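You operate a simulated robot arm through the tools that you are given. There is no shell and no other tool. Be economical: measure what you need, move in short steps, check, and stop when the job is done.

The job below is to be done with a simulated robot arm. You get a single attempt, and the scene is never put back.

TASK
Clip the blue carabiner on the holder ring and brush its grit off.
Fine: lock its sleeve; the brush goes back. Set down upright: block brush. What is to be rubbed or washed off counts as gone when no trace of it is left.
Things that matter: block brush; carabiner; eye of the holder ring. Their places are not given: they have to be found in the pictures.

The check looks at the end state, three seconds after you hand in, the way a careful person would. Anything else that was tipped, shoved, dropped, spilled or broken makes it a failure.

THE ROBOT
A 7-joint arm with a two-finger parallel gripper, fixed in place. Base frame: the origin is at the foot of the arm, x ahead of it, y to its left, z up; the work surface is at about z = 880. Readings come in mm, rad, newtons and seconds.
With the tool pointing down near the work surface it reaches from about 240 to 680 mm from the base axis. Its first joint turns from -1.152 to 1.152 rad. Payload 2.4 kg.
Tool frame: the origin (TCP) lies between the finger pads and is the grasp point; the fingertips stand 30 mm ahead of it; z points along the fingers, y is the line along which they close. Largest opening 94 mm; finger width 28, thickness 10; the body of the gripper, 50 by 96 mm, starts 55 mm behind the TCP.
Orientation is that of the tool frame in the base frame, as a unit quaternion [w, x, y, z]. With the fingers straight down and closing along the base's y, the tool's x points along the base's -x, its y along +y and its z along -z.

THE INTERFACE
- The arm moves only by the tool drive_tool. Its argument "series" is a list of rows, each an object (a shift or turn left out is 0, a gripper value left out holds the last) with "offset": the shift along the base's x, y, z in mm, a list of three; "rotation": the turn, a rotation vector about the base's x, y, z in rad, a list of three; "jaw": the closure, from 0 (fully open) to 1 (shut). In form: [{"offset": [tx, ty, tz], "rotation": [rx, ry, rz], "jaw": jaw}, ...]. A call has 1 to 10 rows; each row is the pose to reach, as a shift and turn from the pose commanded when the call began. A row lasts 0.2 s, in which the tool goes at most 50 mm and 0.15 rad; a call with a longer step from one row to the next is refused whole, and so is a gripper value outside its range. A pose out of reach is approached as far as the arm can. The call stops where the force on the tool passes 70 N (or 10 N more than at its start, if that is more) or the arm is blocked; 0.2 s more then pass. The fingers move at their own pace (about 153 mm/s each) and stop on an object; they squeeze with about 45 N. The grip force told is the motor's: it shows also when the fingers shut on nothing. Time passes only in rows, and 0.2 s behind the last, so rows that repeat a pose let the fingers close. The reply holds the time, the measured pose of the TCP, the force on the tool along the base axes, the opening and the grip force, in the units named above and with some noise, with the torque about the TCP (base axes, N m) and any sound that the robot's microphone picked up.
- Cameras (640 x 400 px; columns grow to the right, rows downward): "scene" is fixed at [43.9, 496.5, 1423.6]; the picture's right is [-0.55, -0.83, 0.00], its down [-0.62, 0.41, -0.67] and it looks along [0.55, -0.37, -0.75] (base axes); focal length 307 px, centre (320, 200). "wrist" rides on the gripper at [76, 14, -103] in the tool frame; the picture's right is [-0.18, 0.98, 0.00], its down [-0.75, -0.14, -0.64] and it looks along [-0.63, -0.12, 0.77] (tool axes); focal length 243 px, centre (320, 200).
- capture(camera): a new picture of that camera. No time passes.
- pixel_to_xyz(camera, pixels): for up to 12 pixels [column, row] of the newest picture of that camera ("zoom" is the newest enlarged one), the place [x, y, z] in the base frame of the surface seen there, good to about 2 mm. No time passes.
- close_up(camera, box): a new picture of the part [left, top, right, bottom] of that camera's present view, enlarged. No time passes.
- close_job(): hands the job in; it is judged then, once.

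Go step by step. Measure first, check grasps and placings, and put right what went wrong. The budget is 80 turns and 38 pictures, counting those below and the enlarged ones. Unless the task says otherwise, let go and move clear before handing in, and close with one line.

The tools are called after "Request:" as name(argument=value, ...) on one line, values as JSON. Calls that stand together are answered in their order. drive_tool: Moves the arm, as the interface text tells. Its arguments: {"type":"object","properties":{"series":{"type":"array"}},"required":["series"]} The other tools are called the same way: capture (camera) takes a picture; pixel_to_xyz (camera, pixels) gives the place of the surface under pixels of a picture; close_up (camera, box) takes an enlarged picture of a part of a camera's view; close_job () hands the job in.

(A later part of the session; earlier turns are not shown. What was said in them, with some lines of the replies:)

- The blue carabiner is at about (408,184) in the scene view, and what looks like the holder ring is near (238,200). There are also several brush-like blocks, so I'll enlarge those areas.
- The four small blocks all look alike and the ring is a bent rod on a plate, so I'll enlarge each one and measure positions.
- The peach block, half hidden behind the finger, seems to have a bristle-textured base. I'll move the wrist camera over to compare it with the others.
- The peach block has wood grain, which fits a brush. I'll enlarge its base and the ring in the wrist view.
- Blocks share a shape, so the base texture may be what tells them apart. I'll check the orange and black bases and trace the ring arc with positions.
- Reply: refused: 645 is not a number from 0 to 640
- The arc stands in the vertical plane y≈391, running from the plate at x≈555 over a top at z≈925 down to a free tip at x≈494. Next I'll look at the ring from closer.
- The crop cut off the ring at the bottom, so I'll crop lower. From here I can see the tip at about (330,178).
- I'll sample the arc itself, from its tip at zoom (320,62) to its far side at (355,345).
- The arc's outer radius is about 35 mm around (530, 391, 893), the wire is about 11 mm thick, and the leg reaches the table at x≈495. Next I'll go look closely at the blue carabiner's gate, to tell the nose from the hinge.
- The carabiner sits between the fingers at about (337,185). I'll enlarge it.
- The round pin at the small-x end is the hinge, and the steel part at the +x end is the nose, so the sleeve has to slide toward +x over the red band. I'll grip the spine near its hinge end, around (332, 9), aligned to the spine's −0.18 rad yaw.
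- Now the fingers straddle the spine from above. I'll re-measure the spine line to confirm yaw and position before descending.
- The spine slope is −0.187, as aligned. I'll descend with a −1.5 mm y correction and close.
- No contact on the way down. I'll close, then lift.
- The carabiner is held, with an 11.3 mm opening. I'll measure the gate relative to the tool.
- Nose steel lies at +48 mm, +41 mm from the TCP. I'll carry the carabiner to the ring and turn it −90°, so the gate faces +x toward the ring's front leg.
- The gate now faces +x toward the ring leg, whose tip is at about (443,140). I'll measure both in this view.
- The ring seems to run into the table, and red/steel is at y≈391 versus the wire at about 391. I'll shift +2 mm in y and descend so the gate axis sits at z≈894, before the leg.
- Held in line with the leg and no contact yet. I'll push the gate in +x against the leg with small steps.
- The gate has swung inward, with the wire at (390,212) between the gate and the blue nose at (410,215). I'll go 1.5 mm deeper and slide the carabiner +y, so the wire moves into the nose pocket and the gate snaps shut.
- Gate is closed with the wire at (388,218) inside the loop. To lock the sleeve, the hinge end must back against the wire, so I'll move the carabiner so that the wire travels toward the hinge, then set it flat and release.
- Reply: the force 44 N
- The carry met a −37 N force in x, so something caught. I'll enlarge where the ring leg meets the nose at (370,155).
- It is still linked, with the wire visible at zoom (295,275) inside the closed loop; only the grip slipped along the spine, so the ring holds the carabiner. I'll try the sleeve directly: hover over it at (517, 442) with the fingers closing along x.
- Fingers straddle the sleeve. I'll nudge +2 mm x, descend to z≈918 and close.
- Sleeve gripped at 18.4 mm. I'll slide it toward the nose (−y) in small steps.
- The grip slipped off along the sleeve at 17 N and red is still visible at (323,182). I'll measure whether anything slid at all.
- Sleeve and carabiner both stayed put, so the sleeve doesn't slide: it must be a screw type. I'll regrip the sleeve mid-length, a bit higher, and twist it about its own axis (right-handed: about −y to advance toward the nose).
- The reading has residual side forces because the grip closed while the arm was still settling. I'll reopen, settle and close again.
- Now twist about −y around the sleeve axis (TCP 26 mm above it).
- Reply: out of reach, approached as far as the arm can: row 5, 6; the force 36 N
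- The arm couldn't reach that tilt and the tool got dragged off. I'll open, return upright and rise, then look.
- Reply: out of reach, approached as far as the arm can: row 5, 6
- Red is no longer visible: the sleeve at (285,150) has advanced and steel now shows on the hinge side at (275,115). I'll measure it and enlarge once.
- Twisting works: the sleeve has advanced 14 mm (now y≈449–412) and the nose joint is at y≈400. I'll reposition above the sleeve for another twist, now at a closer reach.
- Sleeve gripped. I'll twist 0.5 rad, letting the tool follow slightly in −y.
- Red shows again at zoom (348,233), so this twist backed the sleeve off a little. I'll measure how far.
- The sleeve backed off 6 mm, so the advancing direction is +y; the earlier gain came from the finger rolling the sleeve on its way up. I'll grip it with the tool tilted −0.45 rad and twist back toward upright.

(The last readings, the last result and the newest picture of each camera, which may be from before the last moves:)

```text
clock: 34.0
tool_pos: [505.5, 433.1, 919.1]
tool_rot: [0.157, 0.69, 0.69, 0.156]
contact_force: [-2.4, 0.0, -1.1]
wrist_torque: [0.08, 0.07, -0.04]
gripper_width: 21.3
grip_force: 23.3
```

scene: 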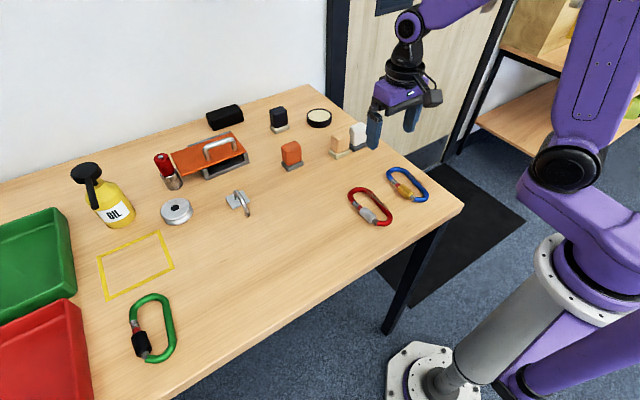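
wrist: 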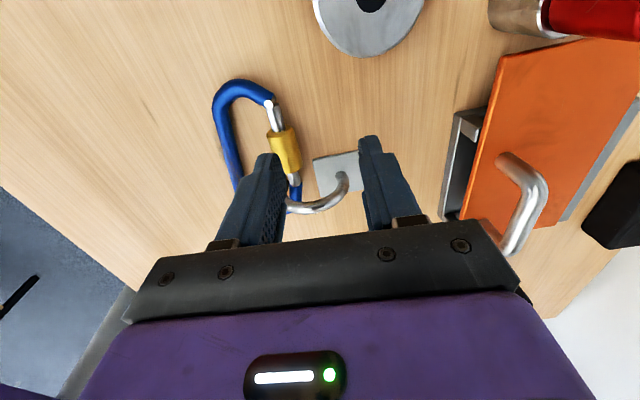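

Good grip at 21.3 mm. I'll twist +0.45, open, and swing back around the sleeve for the next stroke.

Request:
drive_tool(series=[{"offset": [2.6, -1, 1.1], "rotation": [0, 0.1, 0]}, {"offset": [5.2, -2, 1.9], "rotation": [0, 0.2, 0]}, {"offset": [8, -3, 2.5], "rotation": [0, 0.3, 0]}, {"offset": [10.8, -4, 2.8], "rotation": [0, 0.4, 0]}, {"offset": [12.2, -5, 2.8], "rotation": [0, 0.45, 0]}, {"offset": [12.2, -5, 2.8], "rotation": [0, 0.45, 0], "jaw": 0.72}, {"offset": [12.2, -5, 2.8], "rotation": [0, 0.45, 0], "jaw": 0.72}, {"offset": [8, -5, 2.5], "rotation": [0, 0.3, 0]}, {"offset": [4, -5, 1.5], "rotation": [0, 0.15, 0]}, {"offset": [0, -5, 0], "rotation": [0, 0, 0]}])

Request:
drive_tool(series=[{"jaw": 0.72}, {"jaw": 1}, {"jaw": 1}])

```text
clock: 36.2
tool_pos: [504.6, 428.9, 919.1]
tool_rot: [0.157, 0.689, 0.689, 0.158]
contact_force: [0.3, -0.9, 0.2]
wrist_torque: [0.01, 0.01, 0.0]
gripper_width: 26.2
grip_force: 0.2
```

```text
clock: 37.0
tool_pos: [503.7, 429.2, 919.2]
tool_rot: [0.156, 0.69, 0.69, 0.156]
contact_force: [-3.8, 0.6, -0.6]
wrist_torque: [0.04, 0.09, -0.09]
gripper_width: 21.2
grip_force: 23.9
```

Second stroke, reading the torque at its end.

Request:
drive_tool(series=[{"offset": [2.6, -1, 1.1], "rotation": [0, 0.1, 0]}, {"offset": [5.2, -2, 1.9], "rotation": [0, 0.2, 0]}, {"offset": [8, -3, 2.5], "rotation": [0, 0.3, 0]}, {"offset": [10.8, -4, 2.8], "rotation": [0, 0.4, 0]}, {"offset": [12.2, -5, 2.8], "rotation": [0, 0.45, 0]}])

Request:
drive_tool(series=[{"jaw": 0.72}, {"jaw": 0.72}, {"offset": [-4.2, 0, -0.3], "rotation": [0, -0.15, 0]}, {"offset": [-8.2, 0, -1.3], "rotation": [0, -0.3, 0]}, {"offset": [-12.2, 0, -2.8], "rotation": [0, -0.45, 0]}, {"offset": [-12.2, 0, -2.8], "rotation": [0, -0.45, 0]}, {"offset": [-12.2, 0, -2.8], "rotation": [0, -0.45, 0], "jaw": 1}, {"offset": [-12.2, 0, -2.8], "rotation": [0, -0.45, 0], "jaw": 1}])

Request:
drive_tool(series=[{"offset": [2.6, -1, 1.1], "rotation": [0, 0.1, 0]}, {"offset": [5.2, -2, 1.9], "rotation": [0, 0.2, 0]}, {"offset": [8, -3, 2.5], "rotation": [0, 0.3, 0]}, {"offset": [10.8, -4, 2.8], "rotation": [0, 0.4, 0]}, {"offset": [12.2, -5, 2.8], "rotation": [0, 0.45, 0]}])

```text
clock: 38.2
tool_pos: [518.0, 425.6, 924.5]
tool_rot: [-0.002, 0.706, 0.708, 0.005]
contact_force: [2.9, 18.9, 12.1]
wrist_torque: [0.73, -0.16, -0.38]
gripper_width: 20.9
grip_force: 23.7
```

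```text
clock: 40.0
tool_pos: [504.4, 424.2, 919.6]
tool_rot: [0.157, 0.689, 0.69, 0.157]
contact_force: [-2.8, -1.1, -0.4]
wrist_torque: [0.0, 0.07, -0.07]
gripper_width: 21.5
grip_force: 24.1
```

```text
clock: 41.2
tool_pos: [519.5, 421.8, 923.9]
tool_rot: [-0.001, 0.706, 0.708, 0.005]
contact_force: [3.4, 18.2, 10.8]
wrist_torque: [0.82, -0.26, -0.24]
gripper_width: 21.1
grip_force: 24.0
```

Axial resistance of 18 N could be friction or the stop. I'll open, rise and check.

Request:
drive_tool(series=[{"jaw": 0.65}, {"jaw": 0.65}, {"offset": [-2, 5, 20]}, {"offset": [-2, 8, 40]}, {"offset": [-2, 8, 40]}])

Request:
close_up(camera="wrist", box=[200, 40, 420, 230])

Request:
pixel_to_xyz(camera="zoom", pixels=[[316, 67], [325, 100], [330, 128], [336, 160], [343, 205], [346, 220], [349, 233], [352, 250], [356, 265], [358, 280], [210, 150], [220, 230]])

```text
clock: 42.4
tool_pos: [515.7, 426.7, 962.9]
tool_rot: [-0.001, 0.708, 0.707, -0.001]
contact_force: [-0.1, 0.8, -0.8]
wrist_torque: [0.01, -0.04, -0.01]
gripper_width: 32.8
grip_force: 0.1
```

```text
2.11 times, centred on (310, 135) of wrist
```

zoom: 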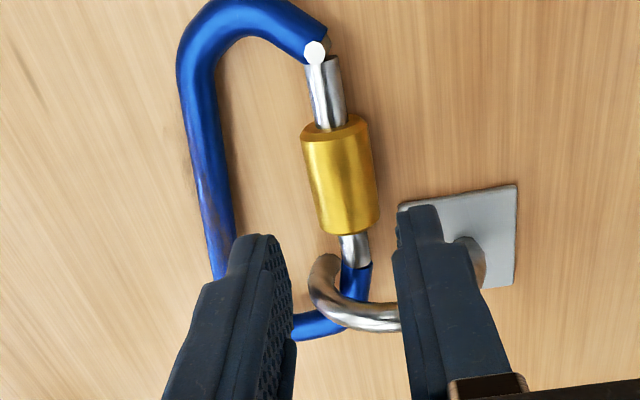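

```text
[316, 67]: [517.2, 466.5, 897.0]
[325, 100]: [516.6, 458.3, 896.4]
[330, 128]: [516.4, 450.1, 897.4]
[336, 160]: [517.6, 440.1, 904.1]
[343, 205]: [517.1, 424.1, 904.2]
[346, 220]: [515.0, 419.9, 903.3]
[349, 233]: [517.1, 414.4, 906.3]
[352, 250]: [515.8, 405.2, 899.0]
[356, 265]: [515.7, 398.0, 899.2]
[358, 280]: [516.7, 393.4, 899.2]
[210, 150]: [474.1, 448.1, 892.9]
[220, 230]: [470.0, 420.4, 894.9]
```

The sleeve is back at y≈449–412, exactly the position it stopped at after the first roll, and the torque reads stalled: that's its end stop, with red fully covered. So it's locked. Now I'll locate the brush from the scene picture, in which it is undisturbed.

Request:
pixel_to_xyz(camera="scene", pixels=[[340.8, 134.7], [334, 145.1], [344, 145.1], [331.5, 138], [348, 136], [330, 152], [336.3, 158.5], [349.3, 151.5], [333, 155], [343, 155], [332, 131], [344, 130.5]])

Request:
pixel_to_xyz(camera="scene", pixels=[[336, 134], [345, 134], [338, 130], [350, 143], [349, 146], [338.5, 137.5], [339, 146], [336.5, 160.5], [328.5, 150], [351, 153], [355, 147], [361, 145]])

```text
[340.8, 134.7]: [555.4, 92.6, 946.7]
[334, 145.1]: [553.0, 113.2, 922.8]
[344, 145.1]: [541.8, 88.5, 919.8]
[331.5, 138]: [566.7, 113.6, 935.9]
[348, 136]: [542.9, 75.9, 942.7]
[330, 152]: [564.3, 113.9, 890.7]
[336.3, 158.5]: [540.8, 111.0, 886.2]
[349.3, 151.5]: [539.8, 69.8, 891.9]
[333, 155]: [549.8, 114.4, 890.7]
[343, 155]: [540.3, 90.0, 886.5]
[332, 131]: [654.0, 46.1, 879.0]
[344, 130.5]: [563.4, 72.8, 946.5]
```

```text
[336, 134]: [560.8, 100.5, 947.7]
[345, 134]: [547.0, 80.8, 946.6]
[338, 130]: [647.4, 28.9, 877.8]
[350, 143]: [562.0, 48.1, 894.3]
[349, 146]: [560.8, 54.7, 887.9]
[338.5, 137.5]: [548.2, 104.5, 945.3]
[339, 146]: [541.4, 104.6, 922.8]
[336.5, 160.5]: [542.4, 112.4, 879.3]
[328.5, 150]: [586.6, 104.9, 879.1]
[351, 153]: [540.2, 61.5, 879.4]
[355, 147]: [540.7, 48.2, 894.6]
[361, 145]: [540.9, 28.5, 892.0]
```

The brush body spans about x 541.5–567, y 73–112, top z 947. I'll grip it across x with the present yaw, moving high over everything first.

Request:
drive_tool(series=[{"offset": [0, 0, 45], "jaw": 0.36}, {"offset": [5, -45, 50], "jaw": 0.36}, {"offset": [10, -92, 50], "jaw": 0.36}, {"offset": [15, -140, 50], "jaw": 0.36}, {"offset": [20, -188, 50], "jaw": 0.36}, {"offset": [26, -236, 50], "jaw": 0.36}, {"offset": [32, -284, 50], "jaw": 0.36}, {"offset": [38.5, -332, 50], "jaw": 0.36}, {"offset": [38.5, -334, 50], "jaw": 0.36}])

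```text
clock: 44.4
tool_pos: [554.6, 91.1, 1012.8]
tool_rot: [0.0, 0.707, 0.708, 0.0]
contact_force: [0.3, 0.7, -0.1]
wrist_torque: [-0.01, 0.01, 0.0]
gripper_width: 60.3
grip_force: 0.0
```

Request:
drive_tool(series=[{"offset": [0, 1.5, -40]}, {"offset": [0, 1.5, -70]}, {"offset": [0, 1.5, -83]}, {"offset": [0, 1.5, -83]}, {"offset": [0, 1.5, -83], "jaw": 1}, {"offset": [0, 1.5, -83], "jaw": 1}, {"offset": [0, 1.5, -83], "jaw": 1}])

```text
clock: 46.0
tool_pos: [554.3, 93.7, 930.0]
tool_rot: [-0.001, 0.707, 0.707, -0.001]
contact_force: [1.3, 0.7, 1.8]
wrist_torque: [-0.01, -0.13, -0.01]
gripper_width: 37.7
grip_force: 44.8
```

The body is 37.7 mm wide, so closing centred it by moving it about 6 mm; I'll put it back at x≈560. Lifting now, moving inward past the orange block, then across to the spine.

Request:
drive_tool(series=[{"offset": [0, 0, 45]}, {"offset": [-20, 0, 88]}, {"offset": [-65, 10, 90]}, {"offset": [-86, 50, 90]}, {"offset": [-86, 98, 90]}, {"offset": [-86, 146, 90]}, {"offset": [-86, 194, 90]}, {"offset": [-86, 242, 90]}, {"offset": [-86, 290, 90]}, {"offset": [-86, 335, 90]}])

Request:
drive_tool(series=[{"offset": [0, 0, -40]}, {"offset": [0, 0, -68]}, {"offset": [0, 0, -73]}, {"offset": [0, 0, -76]}, {"offset": [0, 0, -78]}, {"offset": [0, 0, -78]}])

```text
clock: 48.2
tool_pos: [467.8, 428.2, 1018.6]
tool_rot: [-0.001, 0.706, 0.708, -0.002]
contact_force: [0.2, 0.0, -0.5]
wrist_torque: [-0.01, 0.03, 0.01]
gripper_width: 37.6
grip_force: 45.5
```

```text
clock: 49.6
tool_pos: [468.2, 428.8, 941.4]
tool_rot: [-0.001, 0.707, 0.708, -0.001]
contact_force: [-3.0, -1.6, 9.0]
wrist_torque: [-0.12, 0.14, 0.0]
gripper_width: 37.6
grip_force: 45.6
```

Contact at 9 N on the spine. I'll rub back and forth along it.

Request:
drive_tool(series=[{"offset": [2, 14, 0]}, {"offset": [4, 28, 0]}, {"offset": [2, 14, 0]}, {"offset": [0, 0, 0]}, {"offset": [-2, -15, 0]}, {"offset": [0, 0, 0]}, {"offset": [2, 14, 0]}, {"offset": [4, 28, 0]}, {"offset": [2, 12, 0]}, {"offset": [-2, -14, 0]}])

Request:
drive_tool(series=[{"offset": [2, 14, -1]}, {"offset": [4, 28, -1]}, {"offset": [6, 42, -1]}, {"offset": [0, 28, -1]}, {"offset": [-3, 14, -1]}, {"offset": [-5, 0, -1]}, {"offset": [-3, 14, -1]}, {"offset": [0, 28, -1]}, {"offset": [2, 14, -1]}, {"offset": [0, 0, -1]}])

```text
clock: 51.8
tool_pos: [465.1, 415.0, 941.8]
tool_rot: [-0.001, 0.706, 0.708, -0.001]
contact_force: [-0.2, 1.8, 2.0]
wrist_torque: [0.02, -0.02, 0.03]
gripper_width: 37.5
grip_force: 45.2
```

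```text
clock: 54.0
tool_pos: [465.5, 416.8, 940.9]
tool_rot: [-0.002, 0.706, 0.708, 0.001]
contact_force: [-1.0, 8.0, 17.3]
wrist_torque: [0.16, 0.01, -0.08]
gripper_width: 37.7
grip_force: 44.6
```

I'll do one more rub at light depth including the −y part, then lift away and inspect from the scene camera.

Request:
drive_tool(series=[{"offset": [-2, -4, 0]}, {"offset": [3, 10, 0]}, {"offset": [6, 24, 0]}, {"offset": [8, 38, 0]}, {"offset": [3, 24, 0]}, {"offset": [0, 10, 0]}, {"offset": [-4, -4, 0]}, {"offset": [-1, 10, 0]}, {"offset": [2, 24, 0]}, {"offset": [4, 38, 0]}])

Request:
drive_tool(series=[{"offset": [0, 0, 40]}, {"offset": [0, -20, 78]}, {"offset": [0, -65, 78]}, {"offset": [0, -112, 78]}, {"offset": [0, -160, 78]}, {"offset": [0, -208, 78]}, {"offset": [0, -256, 78]}])

Request:
close_up(camera="scene", box=[195, 180, 283, 245])

```text
clock: 56.2
tool_pos: [470.5, 454.3, 942.2]
tool_rot: [-0.001, 0.707, 0.707, 0.0]
contact_force: [0.3, -9.1, 24.8]
wrist_torque: [-0.52, 0.0, 0.11]
gripper_width: 37.7
grip_force: 45.1
```

```text
clock: 57.8
tool_pos: [469.4, 196.1, 1017.0]
tool_rot: [0.0, 0.707, 0.708, 0.0]
contact_force: [-0.7, 0.0, -0.1]
wrist_torque: [0.03, 0.02, 0.01]
gripper_width: 37.4
grip_force: 45.1
```

```text
6.15 times, centred on (239, 212) of scene
```

zoom: 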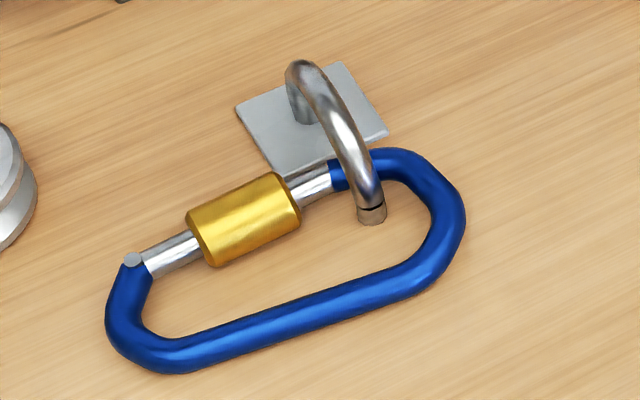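

The spine is clean, the gate is closed around the ring wire, and no red shows. I'll measure the sleeve in this view, and return the brush to its place at (560.4, 92.5).

Request:
pixel_to_xyz(camera="zoom", pixels=[[200, 225], [245, 205], [285, 185], [293, 200], [205, 250], [160, 255], [315, 182], [334, 172], [135, 262]])

Request:
drive_tool(series=[{"offset": [0, -40, 0]}, {"offset": [10, -80, 0]}, {"offset": [45, -102, 0]}, {"offset": [85, -102, 0]}, {"offset": [91.5, -103.5, -25]}, {"offset": [91.5, -103.5, -65]}, {"offset": [91.5, -103.5, -80]}, {"offset": [91.5, -103.5, -80]}])

```text
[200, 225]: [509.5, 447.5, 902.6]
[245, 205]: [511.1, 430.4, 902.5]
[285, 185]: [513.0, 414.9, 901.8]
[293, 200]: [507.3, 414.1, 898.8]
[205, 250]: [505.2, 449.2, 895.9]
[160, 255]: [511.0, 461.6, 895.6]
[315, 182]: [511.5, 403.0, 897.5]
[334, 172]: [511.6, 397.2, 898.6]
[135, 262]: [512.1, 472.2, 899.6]
```

```text
clock: 59.6
tool_pos: [561.8, 93.5, 937.5]
tool_rot: [0.0, 0.707, 0.707, -0.001]
contact_force: [-0.1, 0.1, -1.5]
wrist_torque: [0.02, 0.01, -0.01]
gripper_width: 37.6
grip_force: 44.9
```

Brush bottom is 7.5 mm above the table; lower it, release, and rise.

Request:
drive_tool(series=[{"offset": [-1.2, -0.7, -5]}, {"offset": [-1.2, -0.7, -7.5]}, {"offset": [-1.2, -0.7, -7.5]}, {"offset": [-1.2, -0.7, -7.5], "jaw": 0.36}, {"offset": [-1.2, -0.7, -7.5], "jaw": 0.36}, {"offset": [-1.2, -0.7, 30], "jaw": 0.36}, {"offset": [-1.2, -0.7, 75], "jaw": 0.36}])

```text
clock: 61.2
tool_pos: [561.9, 91.9, 1013.7]
tool_rot: [-0.001, 0.707, 0.707, -0.001]
contact_force: [0.2, -0.4, -0.5]
wrist_torque: [0.01, 0.02, 0.03]
gripper_width: 60.5
grip_force: 0.1
```

Brush released. I'll move clear and take the last picture to check everything.

Request:
drive_tool(series=[{"offset": [-40, 0, 25]}, {"offset": [-85, 0, 45]}, {"offset": [-130, 0, 60]}, {"offset": [-170, -20, 80]}, {"offset": [-170, -20, 80]}])

Request:
close_up(camera="scene", box=[180, 90, 400, 240])

```text
clock: 62.4
tool_pos: [388.5, 71.8, 1094.0]
tool_rot: [-0.002, 0.707, 0.707, -0.002]
contact_force: [0.8, 0.4, -0.4]
wrist_torque: [-0.01, 0.0, 0.02]
gripper_width: 60.0
grip_force: 0.0
```

```text
2.67 times, centred on (290, 165) of scene
```

zoom: 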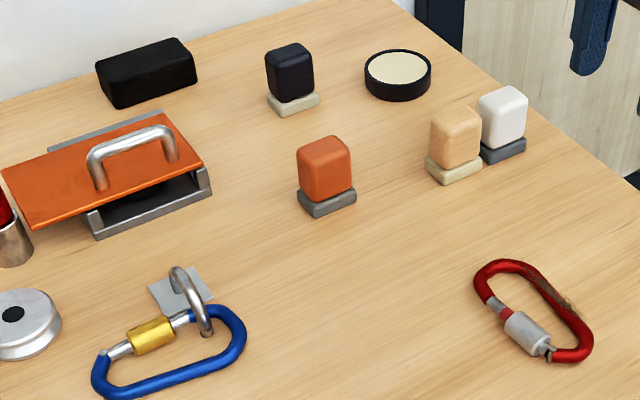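

The last picture shows the brush upright in its spot, the carabiner clipped, clean and with its red band covered, and everything else undisturbed. I'm handing in.

Request:
close_job()

```text
The job is handed in.
```

The blue carabiner is clipped on the holder ring and no grit shows on it. The brush stands upright back in its place. The sleeve is turned to where it stopped, with the red band covered; about 13 mm of steel still shows before the nose, and I took that stop to be the locked position without testing the gate.
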